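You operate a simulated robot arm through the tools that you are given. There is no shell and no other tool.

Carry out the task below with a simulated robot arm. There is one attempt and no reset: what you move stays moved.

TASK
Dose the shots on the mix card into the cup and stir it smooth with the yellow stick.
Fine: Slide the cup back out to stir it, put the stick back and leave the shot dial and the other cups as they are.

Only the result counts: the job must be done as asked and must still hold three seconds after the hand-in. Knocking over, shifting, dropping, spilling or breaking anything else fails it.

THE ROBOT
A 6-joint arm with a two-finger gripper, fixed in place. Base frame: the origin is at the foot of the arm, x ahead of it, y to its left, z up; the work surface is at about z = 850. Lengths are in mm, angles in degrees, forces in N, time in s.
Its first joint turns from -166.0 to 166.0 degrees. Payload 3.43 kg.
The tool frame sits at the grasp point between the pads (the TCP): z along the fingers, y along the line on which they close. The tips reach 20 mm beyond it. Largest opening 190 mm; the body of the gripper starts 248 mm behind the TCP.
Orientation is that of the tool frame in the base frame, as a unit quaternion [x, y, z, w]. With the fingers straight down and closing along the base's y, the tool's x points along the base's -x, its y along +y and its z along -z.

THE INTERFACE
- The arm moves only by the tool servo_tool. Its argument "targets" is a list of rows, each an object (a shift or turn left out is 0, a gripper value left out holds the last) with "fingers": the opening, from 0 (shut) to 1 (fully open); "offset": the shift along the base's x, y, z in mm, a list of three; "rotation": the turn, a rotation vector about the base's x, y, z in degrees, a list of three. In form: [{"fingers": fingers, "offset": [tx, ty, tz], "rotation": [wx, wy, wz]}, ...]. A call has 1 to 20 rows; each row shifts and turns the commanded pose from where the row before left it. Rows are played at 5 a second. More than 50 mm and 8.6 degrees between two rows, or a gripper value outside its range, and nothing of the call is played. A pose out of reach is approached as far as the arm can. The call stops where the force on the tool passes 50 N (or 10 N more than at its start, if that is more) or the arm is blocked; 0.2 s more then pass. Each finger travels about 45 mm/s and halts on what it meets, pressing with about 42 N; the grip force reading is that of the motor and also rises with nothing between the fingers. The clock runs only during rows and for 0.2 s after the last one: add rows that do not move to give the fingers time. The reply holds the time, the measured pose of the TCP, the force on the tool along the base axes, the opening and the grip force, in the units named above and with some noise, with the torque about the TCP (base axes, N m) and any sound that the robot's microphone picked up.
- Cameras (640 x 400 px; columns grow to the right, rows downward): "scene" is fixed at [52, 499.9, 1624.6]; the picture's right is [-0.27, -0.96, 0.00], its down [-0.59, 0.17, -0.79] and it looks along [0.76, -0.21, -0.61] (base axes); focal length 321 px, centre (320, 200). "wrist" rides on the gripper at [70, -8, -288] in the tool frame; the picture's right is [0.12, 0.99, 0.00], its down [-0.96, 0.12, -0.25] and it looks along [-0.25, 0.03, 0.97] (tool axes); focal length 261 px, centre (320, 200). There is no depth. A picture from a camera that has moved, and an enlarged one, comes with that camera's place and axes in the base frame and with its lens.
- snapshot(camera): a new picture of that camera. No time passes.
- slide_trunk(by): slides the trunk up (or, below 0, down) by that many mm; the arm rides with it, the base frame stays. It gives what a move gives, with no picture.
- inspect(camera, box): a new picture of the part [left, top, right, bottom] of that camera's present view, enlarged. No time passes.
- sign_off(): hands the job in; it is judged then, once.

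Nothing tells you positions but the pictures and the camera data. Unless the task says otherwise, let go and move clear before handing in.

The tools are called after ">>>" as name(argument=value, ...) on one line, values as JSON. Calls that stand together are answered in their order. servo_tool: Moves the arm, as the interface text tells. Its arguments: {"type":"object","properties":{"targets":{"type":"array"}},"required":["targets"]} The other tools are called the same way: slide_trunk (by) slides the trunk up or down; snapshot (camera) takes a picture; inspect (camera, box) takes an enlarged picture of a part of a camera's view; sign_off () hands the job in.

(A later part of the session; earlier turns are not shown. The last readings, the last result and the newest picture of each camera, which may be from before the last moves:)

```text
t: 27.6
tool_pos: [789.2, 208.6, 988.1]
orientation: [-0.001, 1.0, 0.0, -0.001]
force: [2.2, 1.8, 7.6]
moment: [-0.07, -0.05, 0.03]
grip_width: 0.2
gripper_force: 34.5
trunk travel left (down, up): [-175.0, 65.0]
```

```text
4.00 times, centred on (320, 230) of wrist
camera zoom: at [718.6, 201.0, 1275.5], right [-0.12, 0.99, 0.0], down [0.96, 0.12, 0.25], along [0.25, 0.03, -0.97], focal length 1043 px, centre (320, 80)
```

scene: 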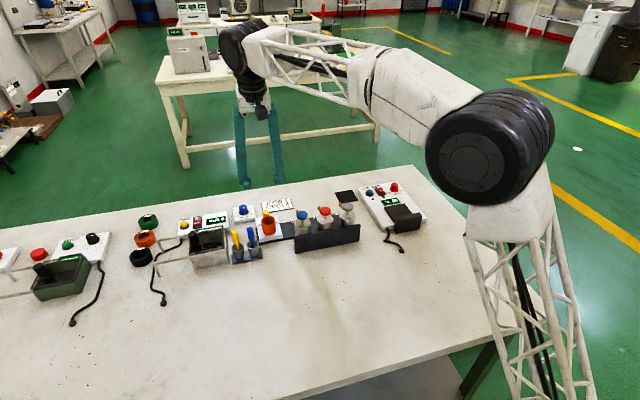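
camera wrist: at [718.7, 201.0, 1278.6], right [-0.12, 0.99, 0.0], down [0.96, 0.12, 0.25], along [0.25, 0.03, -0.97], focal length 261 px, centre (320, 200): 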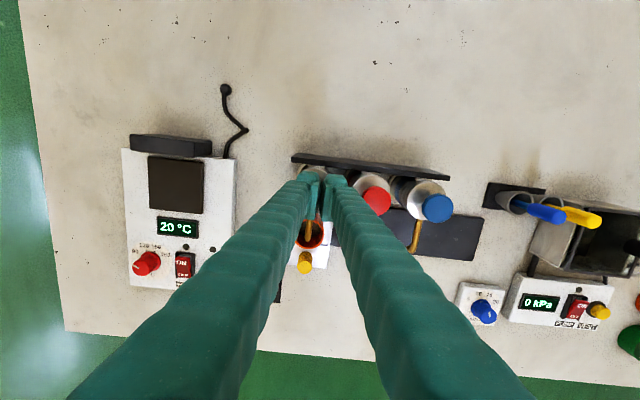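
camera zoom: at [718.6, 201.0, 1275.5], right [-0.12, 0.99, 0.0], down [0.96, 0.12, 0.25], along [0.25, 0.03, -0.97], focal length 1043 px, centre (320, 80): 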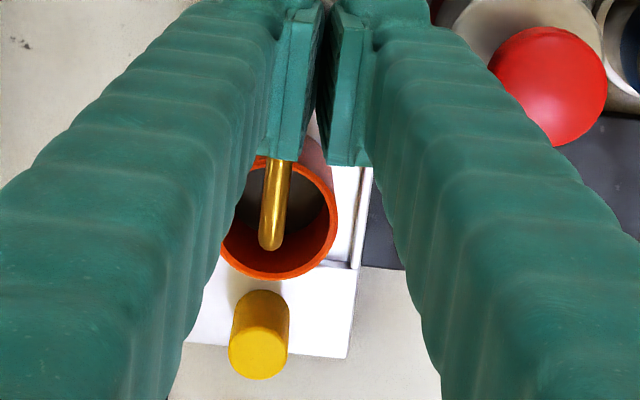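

>>> servo_tool(targets=[{"offset": [0, 0, -1.5]}, {"offset": [0, 0, -1.5]}, {}])

>>> inspect(camera="scene", box=[305, 160, 385, 230])

>>> inspect(camera="wrist", box=[280, 180, 360, 280])

```text
t: 28.4
tool_pos: [789.1, 208.5, 986.9]
orientation: [0.0, 1.0, -0.001, 0.001]
force: [4.1, 1.9, 27.8]
moment: [-0.18, -0.04, 0.02]
grip_width: 6.1
gripper_force: 33.7
trunk travel left (down, up): [-175.0, 65.0]
```

```text
5.71 times, centred on (345, 195) of scene
camera zoom: at [52.0, 499.9, 1624.6], right [-0.27, -0.96, 0.0], down [-0.59, 0.17, -0.79], along [0.76, -0.21, -0.61], focal length 1833 px, centre (177, 229)
```

zoom: 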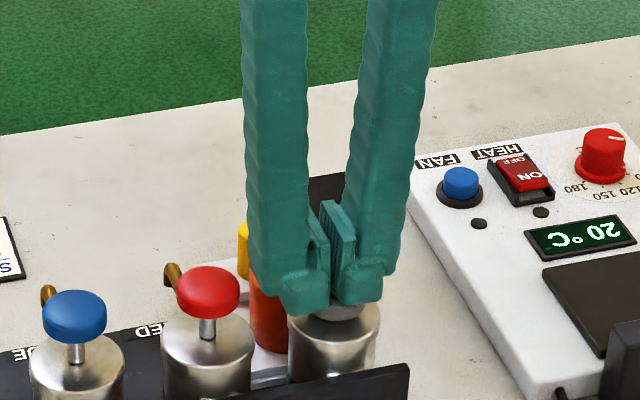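

```text
4.00 times, centred on (320, 230) of wrist
camera zoom: at [717.9, 200.8, 1273.8], right [-0.12, 0.99, 0.0], down [0.96, 0.12, 0.25], along [0.25, 0.03, -0.97], focal length 1043 px, centre (320, 80)
```

zoom: 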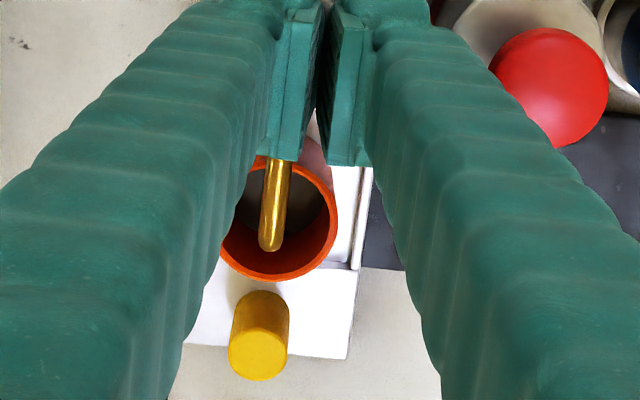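

The head has bottomed out (28 N) after about 15 mm of stroke, and the inside of the cup has turned grey. I'll release fully and look into the cup.

>>> servo_tool(targets=[{"offset": [0, 0, 5]}, {"offset": [0, 0, 10]}, {"offset": [0, 0, 12]}, {"offset": [0, 0, 12]}, {}, {}])

>>> inspect(camera="scene", box=[305, 160, 385, 230])

>>> inspect(camera="wrist", box=[280, 180, 360, 280])

```text
t: 29.8
tool_pos: [787.7, 208.1, 1023.2]
orientation: [0.0, 1.0, 0.0, 0.0]
force: [0.9, 0.3, -0.4]
moment: [0.0, -0.01, 0.01]
grip_width: 0.1
gripper_force: 34.5
trunk travel left (down, up): [-175.0, 65.0]
```

```text
5.71 times, centred on (345, 195) of scene
camera zoom: at [52.0, 499.9, 1624.6], right [-0.27, -0.96, 0.0], down [-0.59, 0.17, -0.79], along [0.76, -0.21, -0.61], focal length 1833 px, centre (177, 229)
```

zoom: 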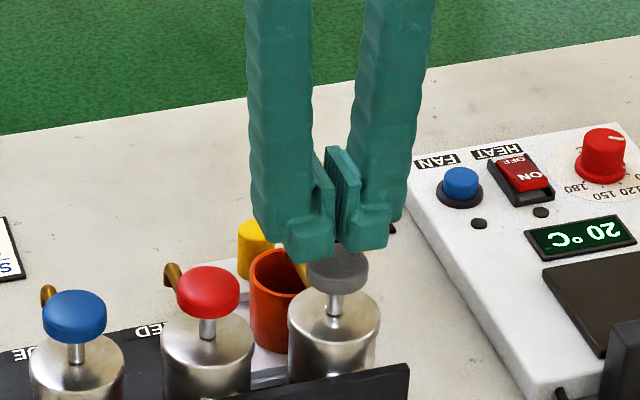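

```text
4.00 times, centred on (320, 230) of wrist
camera zoom: at [718.4, 200.4, 1311.2], right [-0.12, 0.99, 0.0], down [0.96, 0.12, 0.25], along [0.25, 0.03, -0.97], focal length 1043 px, centre (320, 80)
```

zoom: 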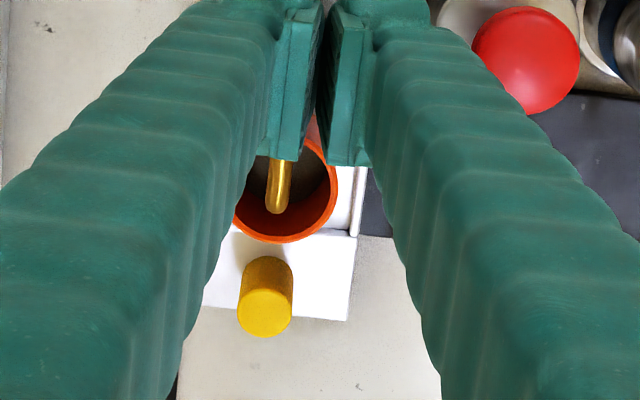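

I want a clear view into the cup to confirm that exactly one shot went in. I'll raise the tool and look.

>>> servo_tool(targets=[{"offset": [0, 0, 40]}, {"offset": [20, 5, 35]}, {"offset": [40, 5, 0]}, {"offset": [40, 5, 0]}, {"offset": [40, 5, 0]}, {}])

>>> snapshot(camera="wrist")

>>> inspect(camera="wrist", box=[280, 110, 360, 190])

```text
t: 31.2
tool_pos: [930.3, 229.4, 1098.0]
orientation: [0.001, 1.0, 0.0, -0.001]
force: [1.7, 0.0, 0.7]
moment: [-0.01, 0.07, 0.0]
grip_width: 0.0
gripper_force: 34.8
trunk travel left (down, up): [-175.0, 65.0]
```

```text
taken
camera wrist: at [860.2, 221.4, 1386.0], right [-0.12, 0.99, 0.0], down [0.96, 0.12, 0.25], along [0.24, 0.03, -0.97], focal length 261 px, centre (320, 200)
```

wrist: 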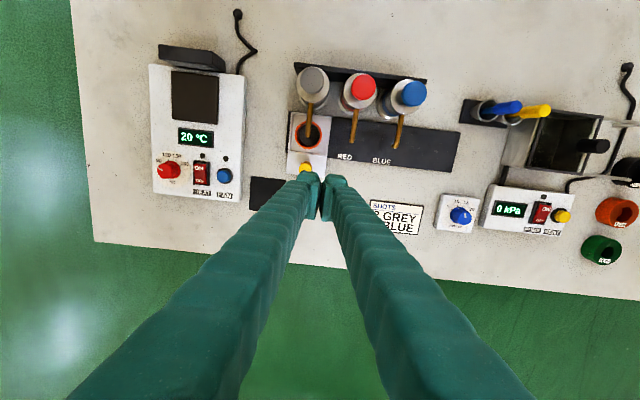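

```text
5.00 times, centred on (320, 150) of wrist
camera zoom: at [860.2, 221.4, 1386.0], right [-0.12, 0.99, 0.0], down [0.96, 0.12, 0.25], along [0.24, 0.03, -0.97], focal length 1303 px, centre (320, 450)
```

zoom: 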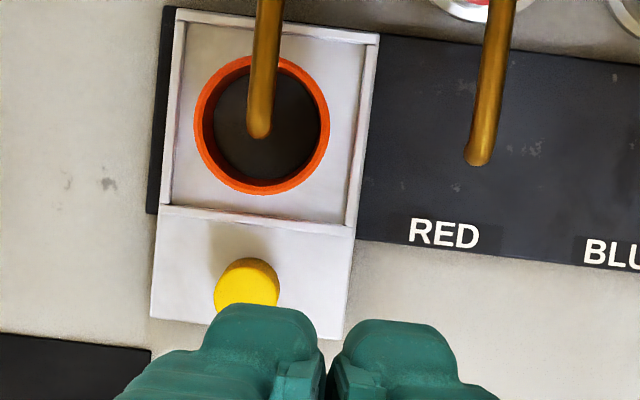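

>>> inspect(camera="wrist", box=[290, 118, 326, 152])

>>> inspect(camera="wrist", box=[435, 190, 485, 240])

```text
11.76 times, centred on (308, 135) of wrist
camera zoom: at [860.2, 221.4, 1386.0], right [-0.12, 0.99, 0.0], down [0.96, 0.12, 0.25], along [0.24, 0.03, -0.97], focal length 3066 px, centre (461, 965)
```

zoom: 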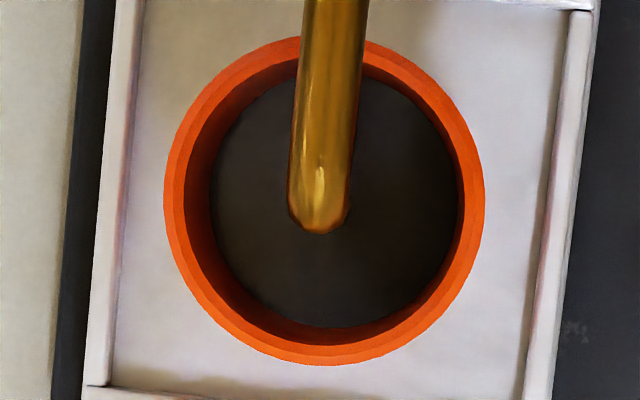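

```text
8.00 times, centred on (460, 215) of wrist
camera zoom: at [860.2, 221.4, 1386.0], right [-0.12, 0.99, 0.0], down [0.96, 0.12, 0.25], along [0.24, 0.03, -0.97], focal length 2085 px, centre (-800, 80)
```

zoom: 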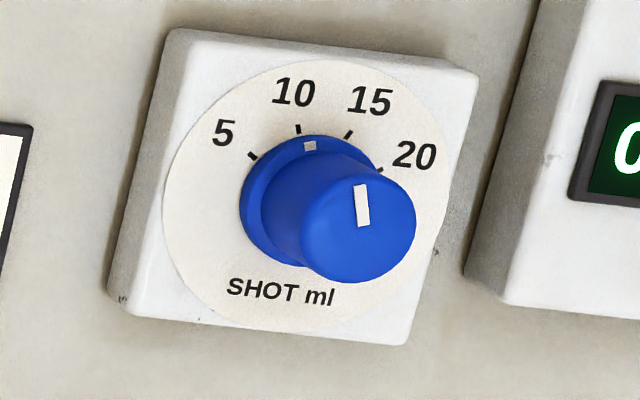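

The dial reads 10 ml and the liquid level fits a single shot. I'll go back over the grey head and press a second time.

>>> servo_tool(targets=[{"offset": [-40, -5, 0]}, {"offset": [-40, -5, 0]}, {"offset": [-40, -5, 0]}, {"offset": [-20, -5, -35]}, {"offset": [0, 0, -40]}, {}, {"offset": [0, 0, -10]}, {"offset": [0, 0, -10]}, {}])

>>> inspect(camera="scene", box=[305, 160, 385, 230])

```text
t: 33.2
tool_pos: [789.6, 209.3, 1004.5]
orientation: [0.0, 1.0, 0.001, 0.0]
force: [-0.3, -0.5, 2.1]
moment: [-0.04, -0.02, -0.01]
grip_width: 0.0
gripper_force: 34.1
trunk travel left (down, up): [-175.0, 65.0]
```

```text
5.71 times, centred on (345, 195) of scene
camera zoom: at [52.0, 499.9, 1624.6], right [-0.27, -0.96, 0.0], down [-0.59, 0.17, -0.79], along [0.76, -0.21, -0.61], focal length 1833 px, centre (177, 229)
```

zoom: 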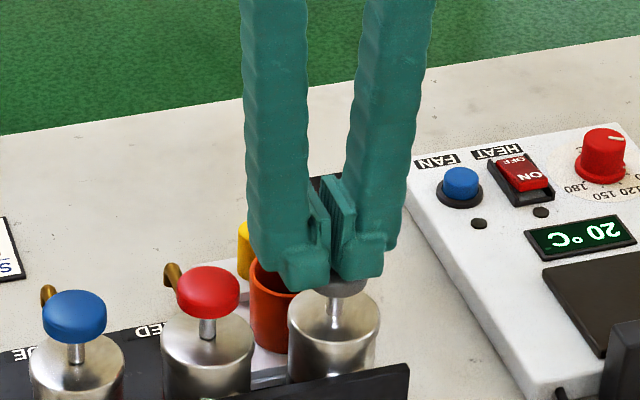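

>>> servo_tool(targets=[{"offset": [0, 0, -3]}, {"offset": [0, 0, -3]}, {"offset": [0, 0, -3]}, {"offset": [0, 0, -3]}, {"offset": [0, 0, -3]}, {"offset": [0, 0, -2.5]}, {"offset": [0, 0, -1.5]}, {}])

>>> inspect(camera="scene", box=[305, 160, 385, 230])

```text
t: 35.0
tool_pos: [788.3, 207.4, 986.8]
orientation: [-0.001, 1.0, 0.001, 0.001]
force: [3.6, 4.4, 28.1]
moment: [-0.12, -0.04, 0.0]
grip_width: 6.1
gripper_force: 34.3
trunk travel left (down, up): [-175.0, 65.0]
```

```text
5.71 times, centred on (345, 195) of scene
camera zoom: at [52.0, 499.9, 1624.6], right [-0.27, -0.96, 0.0], down [-0.59, 0.17, -0.79], along [0.76, -0.21, -0.61], focal length 1833 px, centre (177, 229)
```

zoom: 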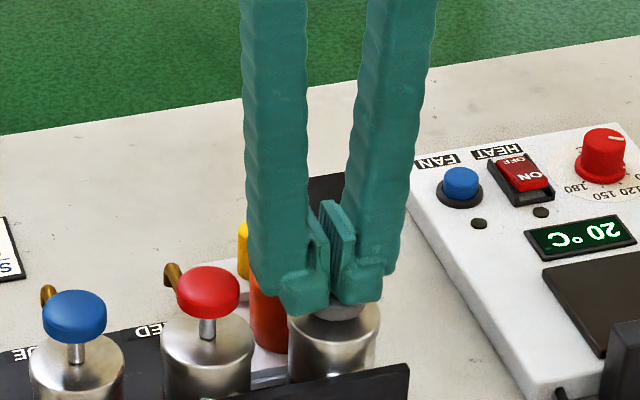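

The second grey press also bottomed out at 28 N. I'll release and check the cup again.

>>> servo_tool(targets=[{"offset": [0, 0, 5]}, {"offset": [0, 0, 10]}, {"offset": [0, 0, 12]}, {"offset": [0, 0, 12]}, {"offset": [0, 0, 40]}, {"offset": [20, 5, 35]}, {"offset": [40, 5, 0]}, {"offset": [40, 5, 0]}, {"offset": [40, 5, 0]}, {}, {}])

>>> snapshot(camera="wrist")

>>> inspect(camera="wrist", box=[290, 118, 326, 152])

```text
t: 37.4
tool_pos: [929.6, 227.5, 1098.1]
orientation: [0.0, 1.0, -0.001, -0.001]
force: [-0.5, -0.5, 0.0]
moment: [0.03, 0.03, -0.01]
grip_width: 0.0
gripper_force: 34.2
trunk travel left (down, up): [-175.0, 65.0]
```

```text
taken
camera wrist: at [859.1, 220.4, 1386.7], right [-0.12, 0.99, 0.0], down [0.96, 0.12, 0.25], along [0.25, 0.03, -0.97], focal length 261 px, centre (320, 200)
```

wrist: 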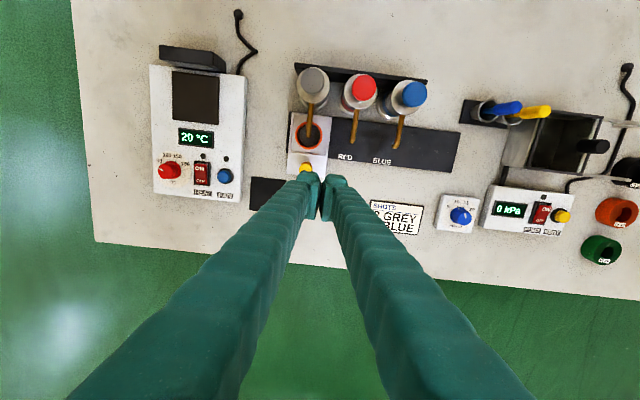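

```text
11.76 times, centred on (308, 135) of wrist
camera zoom: at [859.1, 220.4, 1386.7], right [-0.12, 0.99, 0.0], down [0.96, 0.12, 0.25], along [0.25, 0.03, -0.97], focal length 3066 px, centre (461, 965)
```

zoom: 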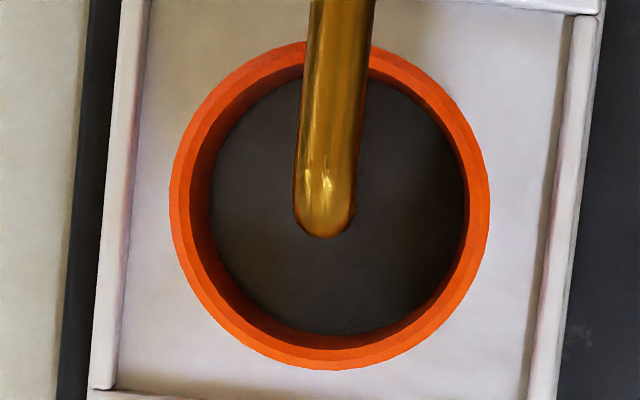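

The level rose by about one more shot, so two grey shots are in. I'll tilt again, go back to the knob at about (917, 201), and check alignment before gripping.

>>> servo_tool(targets=[{"fingers": 0.35, "offset": [-2, -4.5, -5], "rotation": [0, -2.5, 0]}, {"offset": [-2, -4.5, -5], "rotation": [0, -2.5, 0]}, {"offset": [-2, -4.5, -5], "rotation": [0, -2.5, 0]}, {"offset": [-2, -4.5, -6], "rotation": [0, -2.5, 0]}, {"offset": [-2, -4.5, -6], "rotation": [0, -2.5, 0]}, {"offset": [-2, -4.5, -6], "rotation": [0, -2.5, 0]}, {"offset": [0, 0, -30]}, {"offset": [0, 0, -30]}, {}, {}])

>>> snapshot(camera="wrist")

>>> inspect(camera="wrist", box=[260, 100, 380, 220])

```text
t: 39.6
tool_pos: [916.7, 202.1, 1005.3]
orientation: [0.0, 0.991, 0.0, 0.131]
force: [0.2, -0.4, 0.1]
moment: [-0.02, 0.06, -0.02]
grip_width: 66.6
gripper_force: 0.1
trunk travel left (down, up): [-175.0, 65.0]
```

```text
taken
camera wrist: at [774.9, 194.4, 1264.9], right [-0.12, 0.99, -0.03], down [0.86, 0.12, 0.49], along [0.49, 0.03, -0.87], focal length 261 px, centre (320, 200)
```

wrist: 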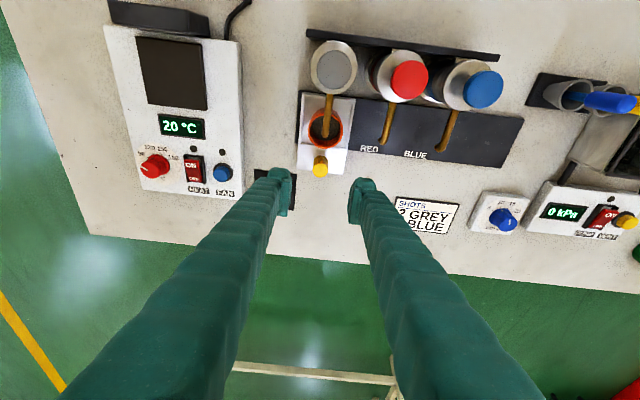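

```text
3.33 times, centred on (320, 160) of wrist
camera zoom: at [774.9, 194.4, 1264.9], right [-0.12, 0.99, -0.03], down [0.86, 0.12, 0.49], along [0.49, 0.03, -0.87], focal length 869 px, centre (320, 333)
```

zoom: 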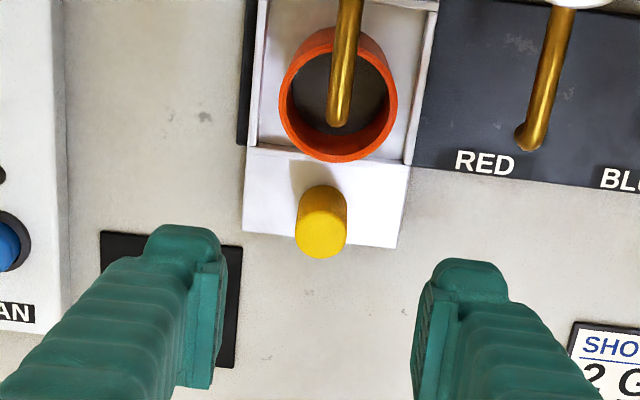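

The knob is centred between the fingers. I'll lower and grip.

>>> servo_tool(targets=[{"offset": [0, 0, -30]}, {"offset": [0, 0, -30]}, {"offset": [0, 0, -25]}, {"offset": [0, 0, -9]}, {}, {"fingers": 0.0}, {}, {}, {}, {}, {}])

>>> inspect(camera="wrist", box=[260, 80, 380, 220])

```text
t: 42.0
tool_pos: [916.7, 204.7, 919.5]
orientation: [-0.001, 0.991, 0.0, 0.134]
force: [-12.0, -1.5, 31.0]
moment: [-0.19, 0.11, -0.08]
grip_width: 6.1
gripper_force: 34.3
trunk travel left (down, up): [-175.0, 65.0]
stopped in row 11: the force on the tool passed its limit at 78 N (the readings are from after the stop); the commanded pose is now the measured one
```

```text
2.86 times, centred on (320, 150) of wrist
camera zoom: at [771.3, 194.9, 1178.8], right [-0.12, 0.99, -0.03], down [0.86, 0.12, 0.5], along [0.5, 0.03, -0.87], focal length 745 px, centre (320, 343)
```

zoom: 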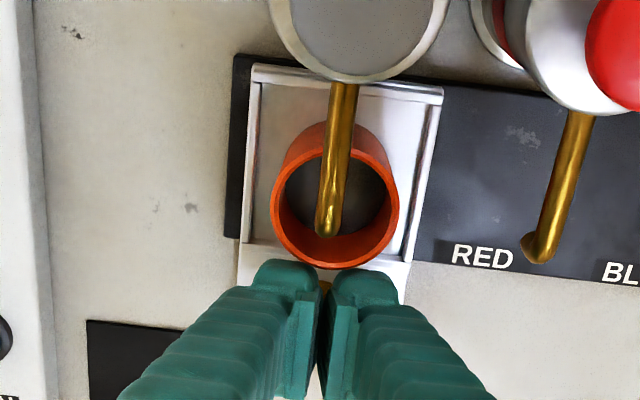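

The force limit tripped and the fingers seem to have slid up off the knob (width 6 mm, TCP higher). I'll look carefully before doing anything else.

>>> inspect(camera="scene", box=[300, 160, 380, 230])

>>> inspect(camera="wrist", box=[290, 150, 350, 230])

>>> snapshot(camera="scene")

```text
5.71 times, centred on (340, 195) of scene
camera zoom: at [52.0, 499.9, 1624.6], right [-0.27, -0.96, 0.0], down [-0.59, 0.17, -0.79], along [0.76, -0.21, -0.61], focal length 1833 px, centre (206, 229)
```

zoom: 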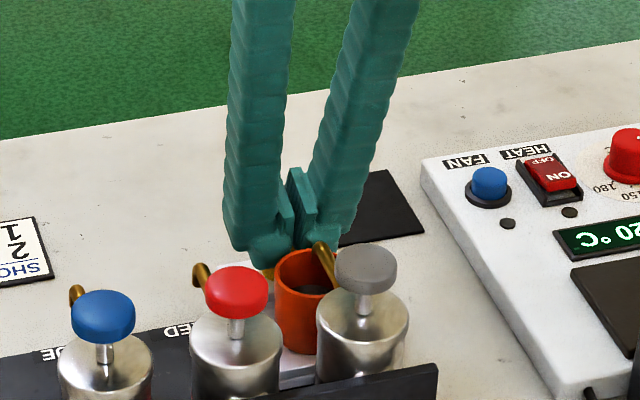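

```text
5.00 times, centred on (320, 190) of wrist
camera zoom: at [771.3, 194.9, 1178.8], right [-0.12, 0.99, -0.03], down [0.86, 0.12, 0.5], along [0.5, 0.03, -0.87], focal length 1303 px, centre (320, 250)
```

zoom: 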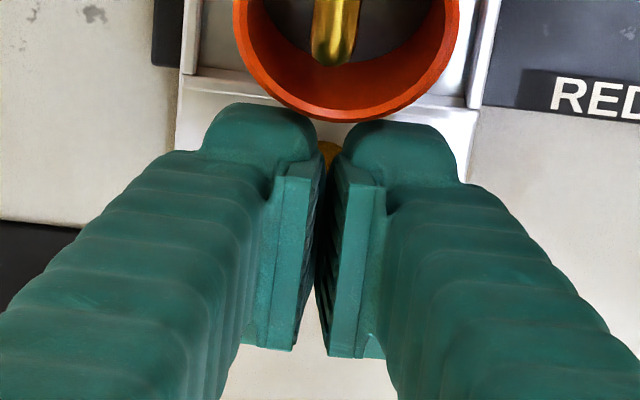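

```text
taken
```

scene: 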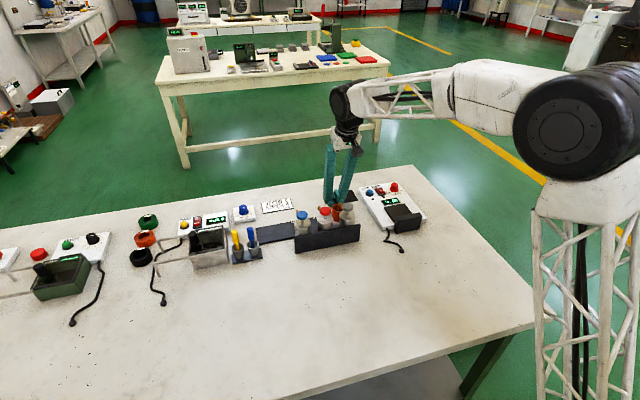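

The fingertips have ridden up and now rest on top of the knob. That puts the knob top near z 902 and x ≈ 928, lower and farther out than I estimated. I'll lift off, reopen and measure again.

>>> servo_tool(targets=[{"offset": [0, 0, 10]}, {"offset": [0, 0, 30]}, {"fingers": 0.35, "offset": [0, 0, 40]}, {}, {}, {}, {}])

>>> snapshot(camera="wrist")

>>> inspect(camera="wrist", box=[270, 110, 370, 210])

>>> inspect(camera="scene", box=[300, 160, 380, 230])

```text
t: 43.6
tool_pos: [917.0, 201.8, 997.3]
orientation: [-0.001, 0.991, 0.0, 0.133]
force: [-0.3, -0.3, 0.4]
moment: [0.02, -0.04, -0.03]
grip_width: 66.5
gripper_force: 0.1
trunk travel left (down, up): [-175.0, 65.0]
```

```text
taken
camera wrist: at [773.5, 193.2, 1255.7], right [-0.12, 0.99, -0.03], down [0.86, 0.12, 0.49], along [0.49, 0.03, -0.87], focal length 261 px, centre (320, 200)
```

wrist: 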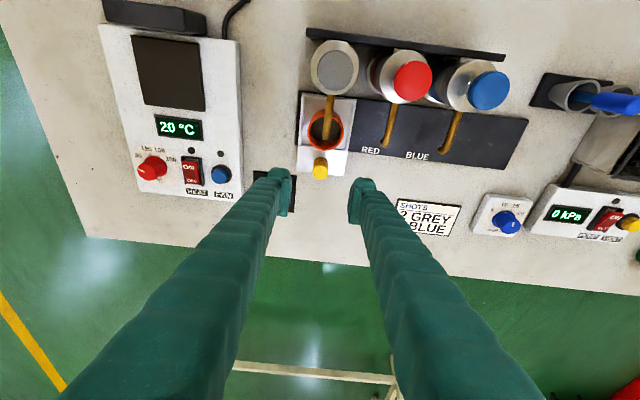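

```text
4.00 times, centred on (320, 160) of wrist
camera zoom: at [773.5, 193.2, 1255.7], right [-0.12, 0.99, -0.03], down [0.86, 0.12, 0.49], along [0.49, 0.03, -0.87], focal length 1043 px, centre (320, 360)
```

zoom: 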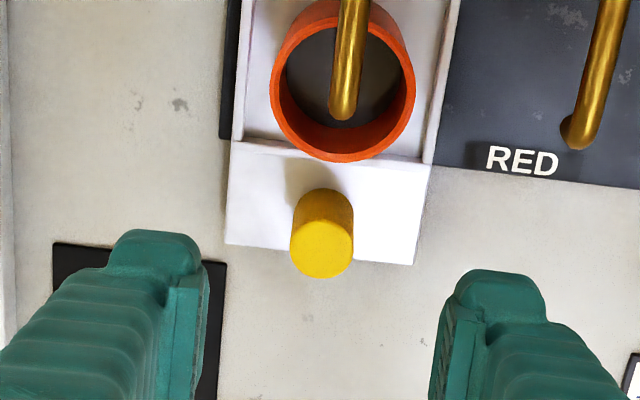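

```text
5.71 times, centred on (340, 195) of scene
camera zoom: at [52.0, 499.9, 1624.6], right [-0.27, -0.96, 0.0], down [-0.59, 0.17, -0.79], along [0.76, -0.21, -0.61], focal length 1833 px, centre (206, 229)
```

zoom: 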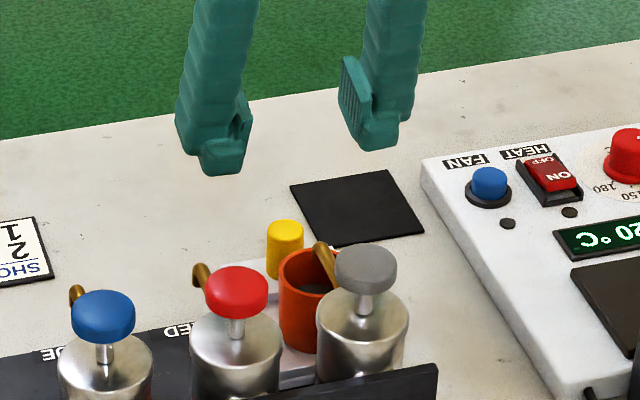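

The cup is still in place with the liquid in it. Gripping the knob near its top isn't reliable, so I'll straddle it loosely and push it sideways with one finger instead.

>>> servo_tool(targets=[{"fingers": 0.24, "offset": [1, -0.5, -30]}, {"offset": [1, -0.4, -30]}, {"offset": [1, 0, -20]}, {"offset": [0, 0, -6]}, {}, {}])

>>> inspect(camera="wrist", box=[270, 110, 370, 210])

>>> inspect(camera="scene", box=[300, 160, 380, 230])

```text
t: 45.0
tool_pos: [919.2, 202.0, 910.3]
orientation: [0.0, 0.991, 0.001, 0.133]
force: [-0.4, 0.7, 0.4]
moment: [-0.02, 0.0, 0.0]
grip_width: 45.8
gripper_force: 0.0
trunk travel left (down, up): [-175.0, 65.0]
```

```text
4.00 times, centred on (320, 160) of wrist
camera zoom: at [776.9, 193.2, 1169.2], right [-0.12, 0.99, -0.03], down [0.86, 0.12, 0.49], along [0.49, 0.03, -0.87], focal length 1043 px, centre (320, 360)
```

zoom: 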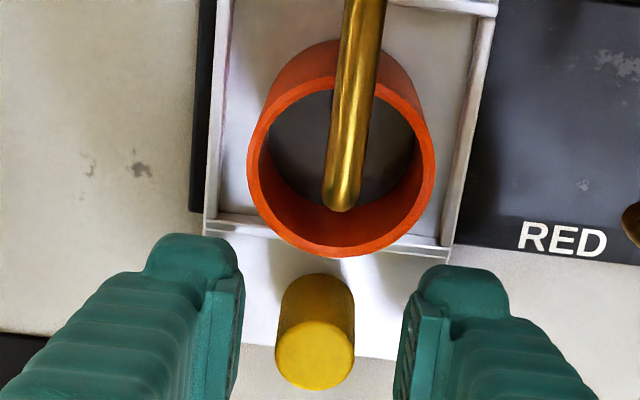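

```text
5.71 times, centred on (340, 195) of scene
camera zoom: at [52.0, 499.9, 1624.6], right [-0.27, -0.96, 0.0], down [-0.59, 0.17, -0.79], along [0.76, -0.21, -0.61], focal length 1833 px, centre (206, 229)
```

zoom: 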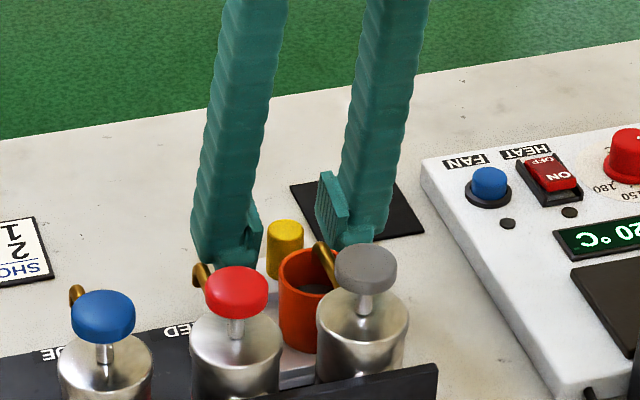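

Parallax now puts the knob top nearer z 900, so I'll go a bit lower, close to a loose straddle, and then push toward +y.

>>> servo_tool(targets=[{"offset": [2, -1, -3]}, {"offset": [1, 0, -3]}, {"offset": [0, 0, -2]}, {"fingers": 0.155}, {}, {}, {}])

>>> inspect(camera="wrist", box=[270, 110, 370, 210])

>>> inspect(camera="scene", box=[300, 160, 380, 230])

```text
t: 46.6
tool_pos: [923.9, 200.8, 901.7]
orientation: [0.0, 0.991, 0.001, 0.133]
force: [0.0, 0.3, -0.3]
moment: [0.01, 0.04, 0.0]
grip_width: 29.2
gripper_force: 0.1
trunk travel left (down, up): [-175.0, 65.0]
```

```text
4.00 times, centred on (320, 160) of wrist
camera zoom: at [779.5, 192.2, 1161.3], right [-0.12, 0.99, -0.03], down [0.86, 0.12, 0.49], along [0.49, 0.03, -0.87], focal length 1043 px, centre (320, 360)
```

zoom: 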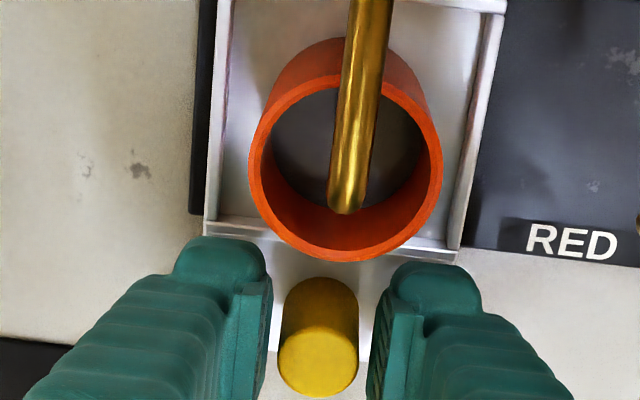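

```text
5.71 times, centred on (340, 195) of scene
camera zoom: at [52.0, 499.9, 1624.6], right [-0.27, -0.96, 0.0], down [-0.59, 0.17, -0.79], along [0.76, -0.21, -0.61], focal length 1833 px, centre (206, 229)
```

zoom: 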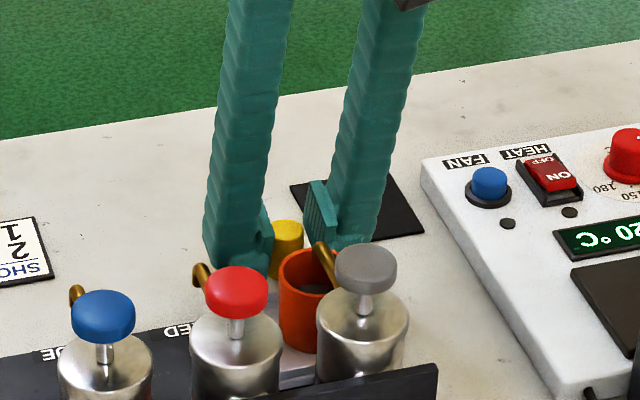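

The fingers straddle the knob without load. I'll push gently toward the blue spout.

>>> servo_tool(targets=[{"offset": [0, 3, 0]}, {"offset": [0, 5, 0]}, {"offset": [0, 7, 0]}, {"offset": [0, 8, 0]}, {"offset": [0, 8, 0]}, {}])

>>> inspect(camera="wrist", box=[270, 110, 370, 210])

```text
t: 48.0
tool_pos: [923.6, 232.6, 901.3]
orientation: [0.0, 0.991, 0.0, 0.133]
force: [-0.7, 0.6, 0.7]
moment: [0.0, -0.01, -0.01]
grip_width: 29.4
gripper_force: 0.0
trunk travel left (down, up): [-175.0, 65.0]
```

```text
4.00 times, centred on (320, 160) of wrist
camera zoom: at [779.6, 224.2, 1161.4], right [-0.12, 0.99, -0.03], down [0.86, 0.12, 0.49], along [0.49, 0.03, -0.87], focal length 1043 px, centre (320, 360)
```

zoom: 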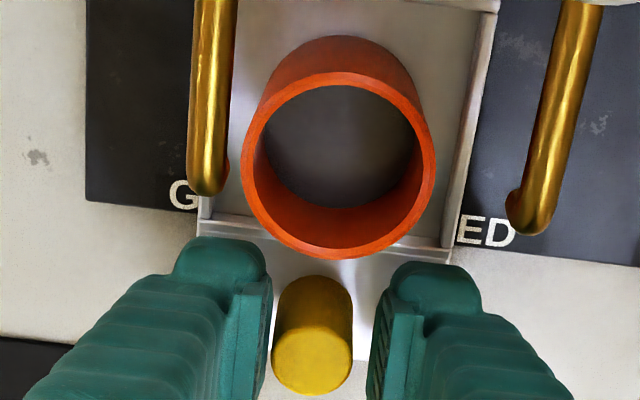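

>>> servo_tool(targets=[{"offset": [0, 8, 0]}, {"offset": [0, 8, 0]}, {"offset": [0, 8, 0]}, {"offset": [0, 8, 0]}, {"offset": [0, 8, 0]}, {"offset": [0, 8, 0]}, {"offset": [0, 8, 0]}, {"offset": [0, 8, 0]}, {"offset": [0, 8, 0]}, {"offset": [0, 8, 0]}, {"offset": [0, 8, 0]}, {"offset": [0, 8, 0]}, {"offset": [0, 8, 0]}, {"offset": [0, 8, 0]}, {"offset": [0, 6, 0]}, {"offset": [0, 3, 0]}, {}, {}])

>>> inspect(camera="wrist", box=[270, 110, 370, 210])

>>> snapshot(camera="wrist")

```text
t: 51.8
tool_pos: [922.9, 353.4, 903.0]
orientation: [0.0, 0.991, 0.001, 0.133]
force: [-0.1, 0.5, 0.5]
moment: [0.0, 0.02, 0.01]
grip_width: 29.3
gripper_force: 0.1
trunk travel left (down, up): [-175.0, 65.0]
```

```text
4.00 times, centred on (320, 160) of wrist
camera zoom: at [779.6, 345.1, 1161.4], right [-0.12, 0.99, -0.03], down [0.86, 0.12, 0.49], along [0.49, 0.03, -0.87], focal length 1043 px, centre (320, 360)
```

zoom: 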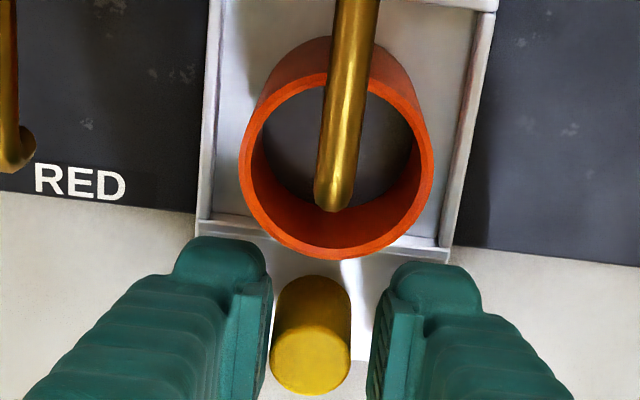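

```text
taken
camera wrist: at [779.6, 345.1, 1161.4], right [-0.12, 0.99, -0.03], down [0.86, 0.12, 0.49], along [0.49, 0.03, -0.87], focal length 261 px, centre (320, 200)
```

wrist: 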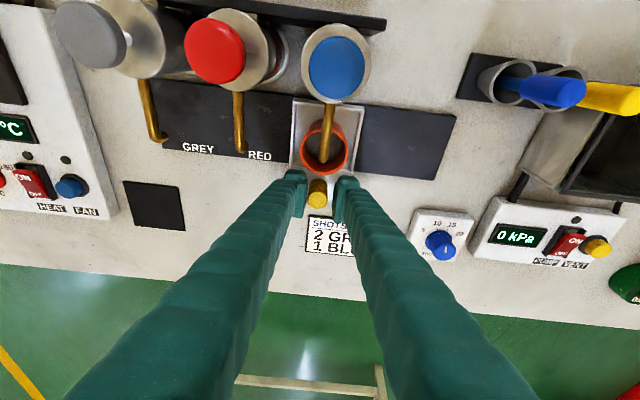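

The cup is under the blue spout. I'll open, rise, bring the tool upright, and set one closed fingertip over the blue head at about (788, 351).

>>> servo_tool(targets=[{"offset": [0, -2, 0]}, {"fingers": 0.3}, {}, {}, {"offset": [0, 0, 35]}, {"offset": [0, 0, 45]}, {"offset": [0, 0, 45]}, {"offset": [0, 0, 40]}, {"fingers": 0.0, "offset": [-22.4, 1.5, 0], "rotation": [0, 2.55, 0]}, {"offset": [-22.4, 1.5, 0], "rotation": [0, 2.55, 0]}, {"offset": [-22.4, 1.5, 0], "rotation": [0, 2.55, 0]}, {"offset": [-22.4, 1.5, 0], "rotation": [0, 2.55, 0]}, {"offset": [-22.4, 1.5, 0], "rotation": [0, 2.55, 0]}, {"offset": [-22.4, 1.2, 0], "rotation": [0, 2.55, 0]}, {}, {}])

>>> snapshot(camera="wrist")

>>> inspect(camera="scene", box=[260, 160, 340, 230])

```text
t: 55.2
tool_pos: [789.8, 358.6, 1068.4]
orientation: [0.0, 1.0, 0.001, 0.0]
force: [0.2, 0.2, -0.5]
moment: [0.01, -0.01, 0.02]
grip_width: 0.0
gripper_force: 34.0
trunk travel left (down, up): [-175.0, 65.0]
```

```text
taken
camera wrist: at [719.1, 351.4, 1355.3], right [-0.12, 0.99, 0.0], down [0.96, 0.12, 0.25], along [0.25, 0.03, -0.97], focal length 261 px, centre (320, 200)
```

wrist: 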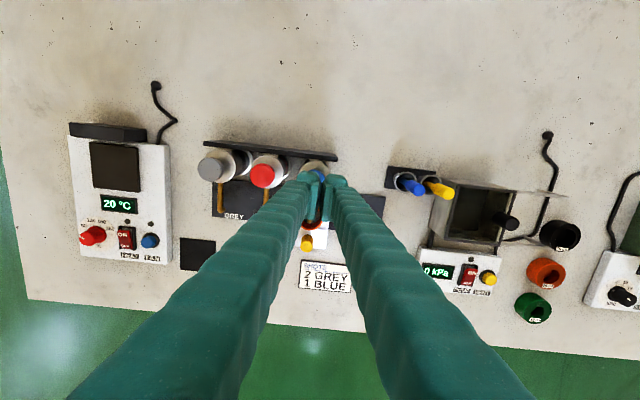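

```text
5.71 times, centred on (300, 195) of scene
camera zoom: at [52.0, 499.9, 1624.6], right [-0.27, -0.96, 0.0], down [-0.59, 0.17, -0.79], along [0.76, -0.21, -0.61], focal length 1833 px, centre (434, 229)
```

zoom: 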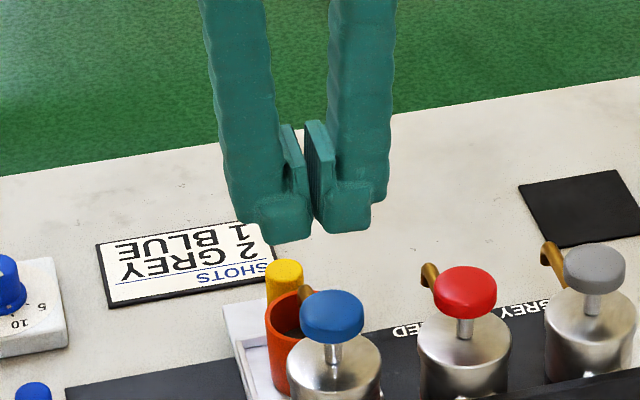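

>>> servo_tool(targets=[{"offset": [0, 0, -20]}, {"offset": [0, 0, -20]}, {"offset": [0, 0, -8]}, {"offset": [0, 0, -8]}, {"offset": [0, 0, -6]}, {}])

>>> inspect(camera="scene", box=[260, 160, 340, 230])

>>> inspect(camera="wrist", box=[270, 140, 370, 260])

```text
t: 56.6
tool_pos: [789.4, 359.2, 1006.7]
orientation: [0.0, 1.0, 0.001, 0.0]
force: [-0.5, 0.8, 0.9]
moment: [0.02, -0.02, 0.0]
grip_width: 0.0
gripper_force: 34.3
trunk travel left (down, up): [-175.0, 65.0]
```

```text
5.71 times, centred on (300, 195) of scene
camera zoom: at [52.0, 499.9, 1624.6], right [-0.27, -0.96, 0.0], down [-0.59, 0.17, -0.79], along [0.76, -0.21, -0.61], focal length 1833 px, centre (434, 229)
```

zoom: 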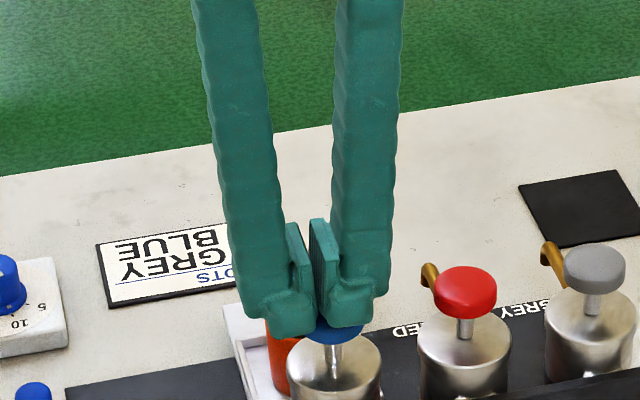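

```text
3.33 times, centred on (320, 200) of wrist
camera zoom: at [718.7, 351.6, 1292.9], right [-0.12, 0.99, 0.0], down [0.96, 0.12, 0.25], along [0.25, 0.03, -0.97], focal length 869 px, centre (320, 200)
```

zoom: 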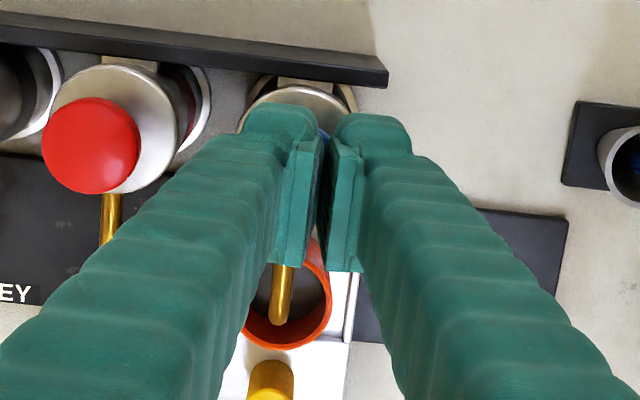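

Contact is just starting. I'll press the blue head once to its stop.

>>> servo_tool(targets=[{"offset": [0, 0, -3]}, {"offset": [0, 0, -3]}, {"offset": [0, 0, -3]}, {"offset": [0, 0, -3]}, {"offset": [0, 0, -3]}, {"offset": [0, 0, -3]}, {"offset": [0, 0, -2]}, {}])

>>> inspect(camera="scene", box=[260, 160, 340, 230])

>>> inspect(camera="wrist", box=[270, 140, 370, 260])

```text
t: 58.4
tool_pos: [787.9, 359.9, 987.0]
orientation: [0.0, 1.0, 0.001, 0.001]
force: [5.2, 2.4, 21.1]
moment: [-0.2, -0.06, 0.08]
grip_width: 0.0
gripper_force: 34.5
trunk travel left (down, up): [-175.0, 65.0]
```

```text
5.71 times, centred on (300, 195) of scene
camera zoom: at [52.0, 499.9, 1624.6], right [-0.27, -0.96, 0.0], down [-0.59, 0.17, -0.79], along [0.76, -0.21, -0.61], focal length 1833 px, centre (434, 229)
```

zoom: 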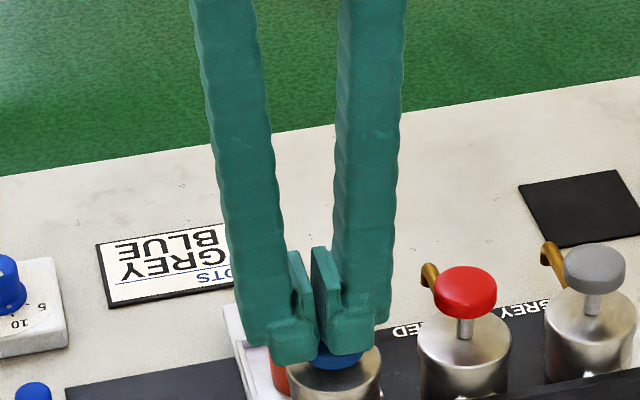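

```text
3.33 times, centred on (320, 200) of wrist
camera zoom: at [717.8, 351.3, 1274.1], right [-0.12, 0.99, 0.0], down [0.96, 0.12, 0.25], along [0.25, 0.03, -0.97], focal length 869 px, centre (320, 200)
```

zoom: 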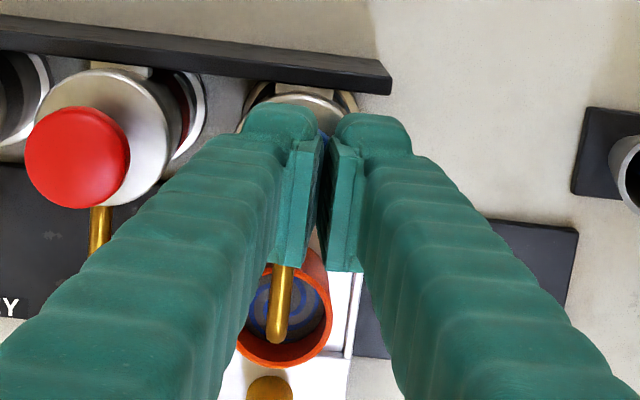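

The cup now shows a blue swirl on grey, so the blue shot is in. I'll release and look.

>>> servo_tool(targets=[{"offset": [0, 0, 5]}, {"offset": [0, 0, 10]}, {"offset": [0, 0, 12]}, {"offset": [0, 0, 12]}, {"offset": [0, 0, 40]}, {"offset": [20, 5, 35]}, {"offset": [40, 5, 0]}, {"offset": [40, 5, 0]}, {"offset": [30, 5, 0]}, {}, {}])

>>> snapshot(camera="wrist")

>>> inspect(camera="wrist", box=[285, 115, 335, 165])

>>> inspect(camera="scene", box=[260, 160, 340, 230])

```text
t: 60.8
tool_pos: [919.2, 380.3, 1099.0]
orientation: [0.0, 1.0, 0.001, 0.0]
force: [-0.7, 0.5, -1.0]
moment: [-0.02, -0.01, 0.0]
grip_width: 0.1
gripper_force: 34.3
trunk travel left (down, up): [-175.0, 65.0]
```

```text
taken
camera wrist: at [848.6, 371.4, 1387.2], right [-0.12, 0.99, 0.0], down [0.96, 0.12, 0.25], along [0.25, 0.03, -0.97], focal length 261 px, centre (320, 200)
```

wrist: 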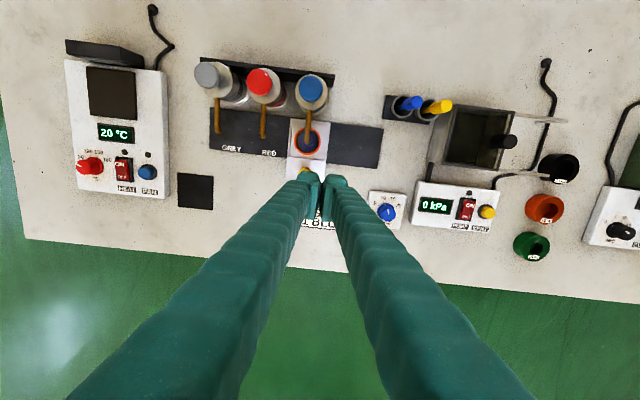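

```text
8.00 times, centred on (310, 140) of wrist
camera zoom: at [848.6, 371.4, 1387.2], right [-0.12, 0.99, 0.0], down [0.96, 0.12, 0.25], along [0.25, 0.03, -0.97], focal length 2085 px, centre (400, 680)
```

zoom: 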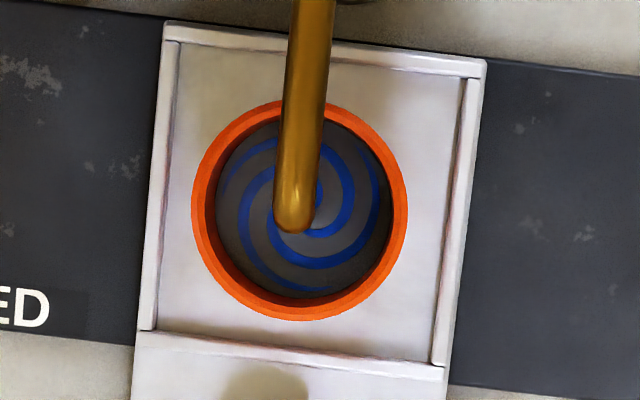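

```text
5.71 times, centred on (300, 195) of scene
camera zoom: at [52.0, 499.9, 1624.6], right [-0.27, -0.96, 0.0], down [-0.59, 0.17, -0.79], along [0.76, -0.21, -0.61], focal length 1833 px, centre (434, 229)
```

zoom: 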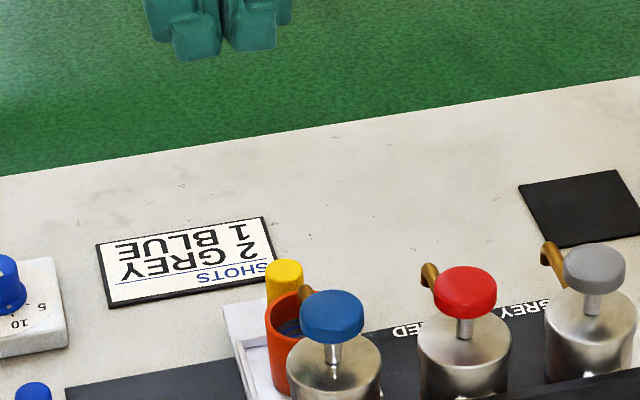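

All three shots are in. I'll go back to the knob at y ≈ 351, straddle it low as before, and push the cup back out.

>>> servo_tool(targets=[{"fingers": 0.24, "offset": [1, -4.8, -6], "rotation": [0, -2.55, 0]}, {"offset": [1, -4.8, -6], "rotation": [0, -2.55, 0]}, {"offset": [1, -4.8, -6], "rotation": [0, -2.55, 0]}, {"offset": [1, -4.8, -6], "rotation": [0, -2.55, 0]}, {"offset": [0, -4.8, -6], "rotation": [0, -2.55, 0]}, {"offset": [0, -4.8, -6], "rotation": [0, -2.55, 0]}, {"offset": [0, 0, -40]}, {"offset": [0, 0, -40]}, {"offset": [0, 0, -30]}, {}, {}])

>>> snapshot(camera="wrist")

>>> inspect(camera="wrist", box=[270, 110, 370, 210])

```text
t: 63.2
tool_pos: [923.8, 349.9, 952.8]
orientation: [-0.001, 0.991, 0.002, 0.132]
force: [0.1, -0.3, -0.1]
moment: [0.0, 0.02, 0.01]
grip_width: 45.4
gripper_force: 0.1
trunk travel left (down, up): [-175.0, 65.0]
```

```text
taken
camera wrist: at [779.8, 342.2, 1212.1], right [-0.12, 0.99, -0.03], down [0.86, 0.12, 0.49], along [0.49, 0.03, -0.87], focal length 261 px, centre (320, 200)
```

wrist: 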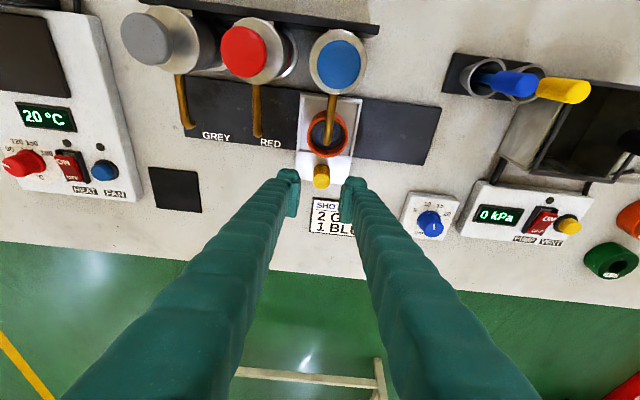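

```text
4.00 times, centred on (320, 160) of wrist
camera zoom: at [779.8, 342.2, 1212.1], right [-0.12, 0.99, -0.03], down [0.86, 0.12, 0.49], along [0.49, 0.03, -0.87], focal length 1043 px, centre (320, 360)
```

zoom: 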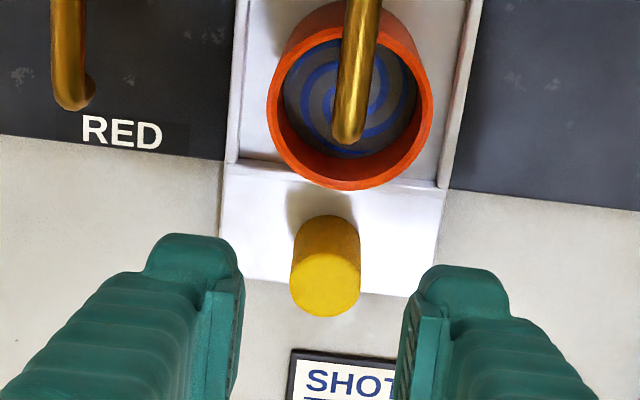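

>>> servo_tool(targets=[{"offset": [0, 0.7, -25]}, {"offset": [0, 0, -18]}, {"offset": [0, 0, -7.5]}, {}, {"fingers": 0.155}, {}, {}, {}])

>>> inspect(camera="wrist", box=[270, 110, 370, 210])

```text
t: 65.0
tool_pos: [923.8, 350.9, 903.0]
orientation: [0.0, 0.991, 0.001, 0.133]
force: [-0.6, -0.6, 0.5]
moment: [-0.01, -0.03, 0.0]
grip_width: 29.7
gripper_force: 0.2
trunk travel left (down, up): [-175.0, 65.0]
```

```text
4.00 times, centred on (320, 160) of wrist
camera zoom: at [779.5, 342.9, 1161.7], right [-0.12, 0.99, -0.03], down [0.86, 0.12, 0.49], along [0.49, 0.03, -0.87], focal length 1043 px, centre (320, 360)
```

zoom: 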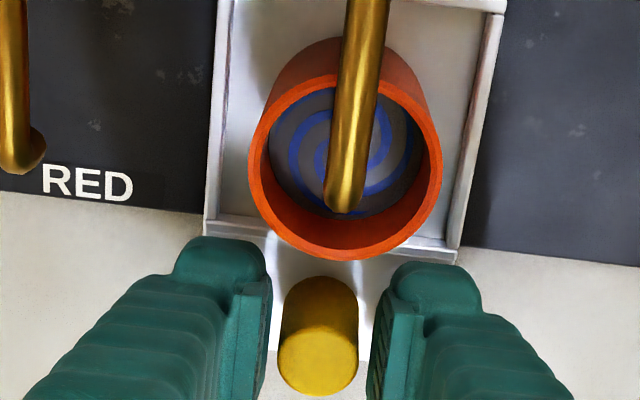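

>>> servo_tool(targets=[{"offset": [0, 3, 0]}, {"offset": [0, 5, 0]}, {"offset": [0, 7, 0]}, {"offset": [0, 8, 0]}, {"offset": [0, 8, 0]}, {"offset": [0, 8, 0]}, {"offset": [0, 8, 0]}, {"offset": [0, 8, 0]}, {"offset": [0, 8, 0]}, {"offset": [0, 8, 0]}, {"offset": [0, 8, 0]}, {"offset": [0, 8, 0]}, {"offset": [0, 6, 0]}, {"offset": [0, 4, 0]}, {"offset": [0, 3, 0]}, {}, {}])

>>> snapshot(camera="wrist")

>>> inspect(camera="scene", box=[225, 180, 325, 260])

```text
t: 68.6
tool_pos: [922.5, 452.0, 903.2]
orientation: [0.0, 0.991, 0.0, 0.133]
force: [-0.8, 0.6, -0.3]
moment: [0.06, -0.04, 0.01]
grip_width: 29.5
gripper_force: 0.0
trunk travel left (down, up): [-175.0, 65.0]
```

```text
taken
camera wrist: at [779.0, 443.3, 1161.8], right [-0.12, 0.99, -0.03], down [0.86, 0.12, 0.49], along [0.49, 0.03, -0.87], focal length 261 px, centre (320, 200)
```

wrist: 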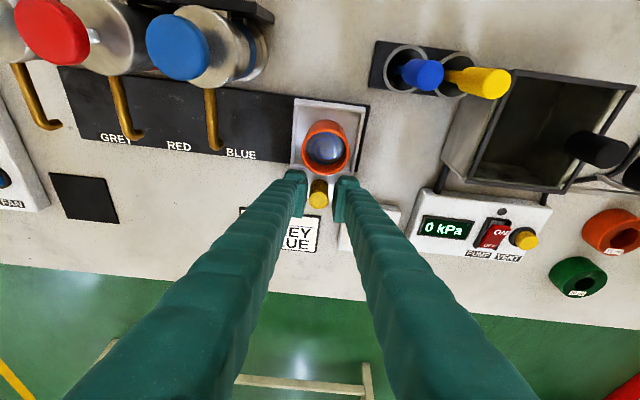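

```text
5.00 times, centred on (275, 220) of scene
camera zoom: at [52.0, 499.9, 1624.6], right [-0.27, -0.96, 0.0], down [-0.59, 0.17, -0.79], along [0.76, -0.21, -0.61], focal length 1604 px, centre (545, 100)
```

zoom: 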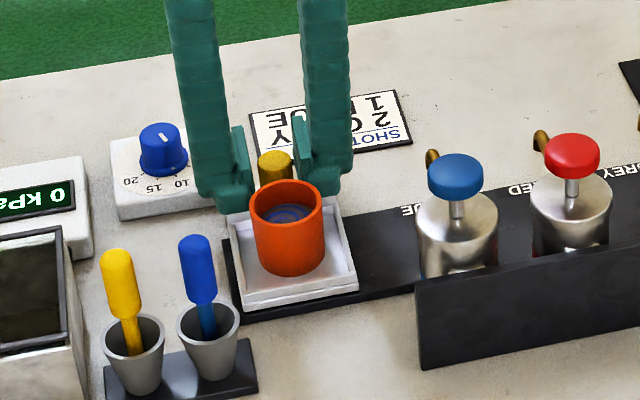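

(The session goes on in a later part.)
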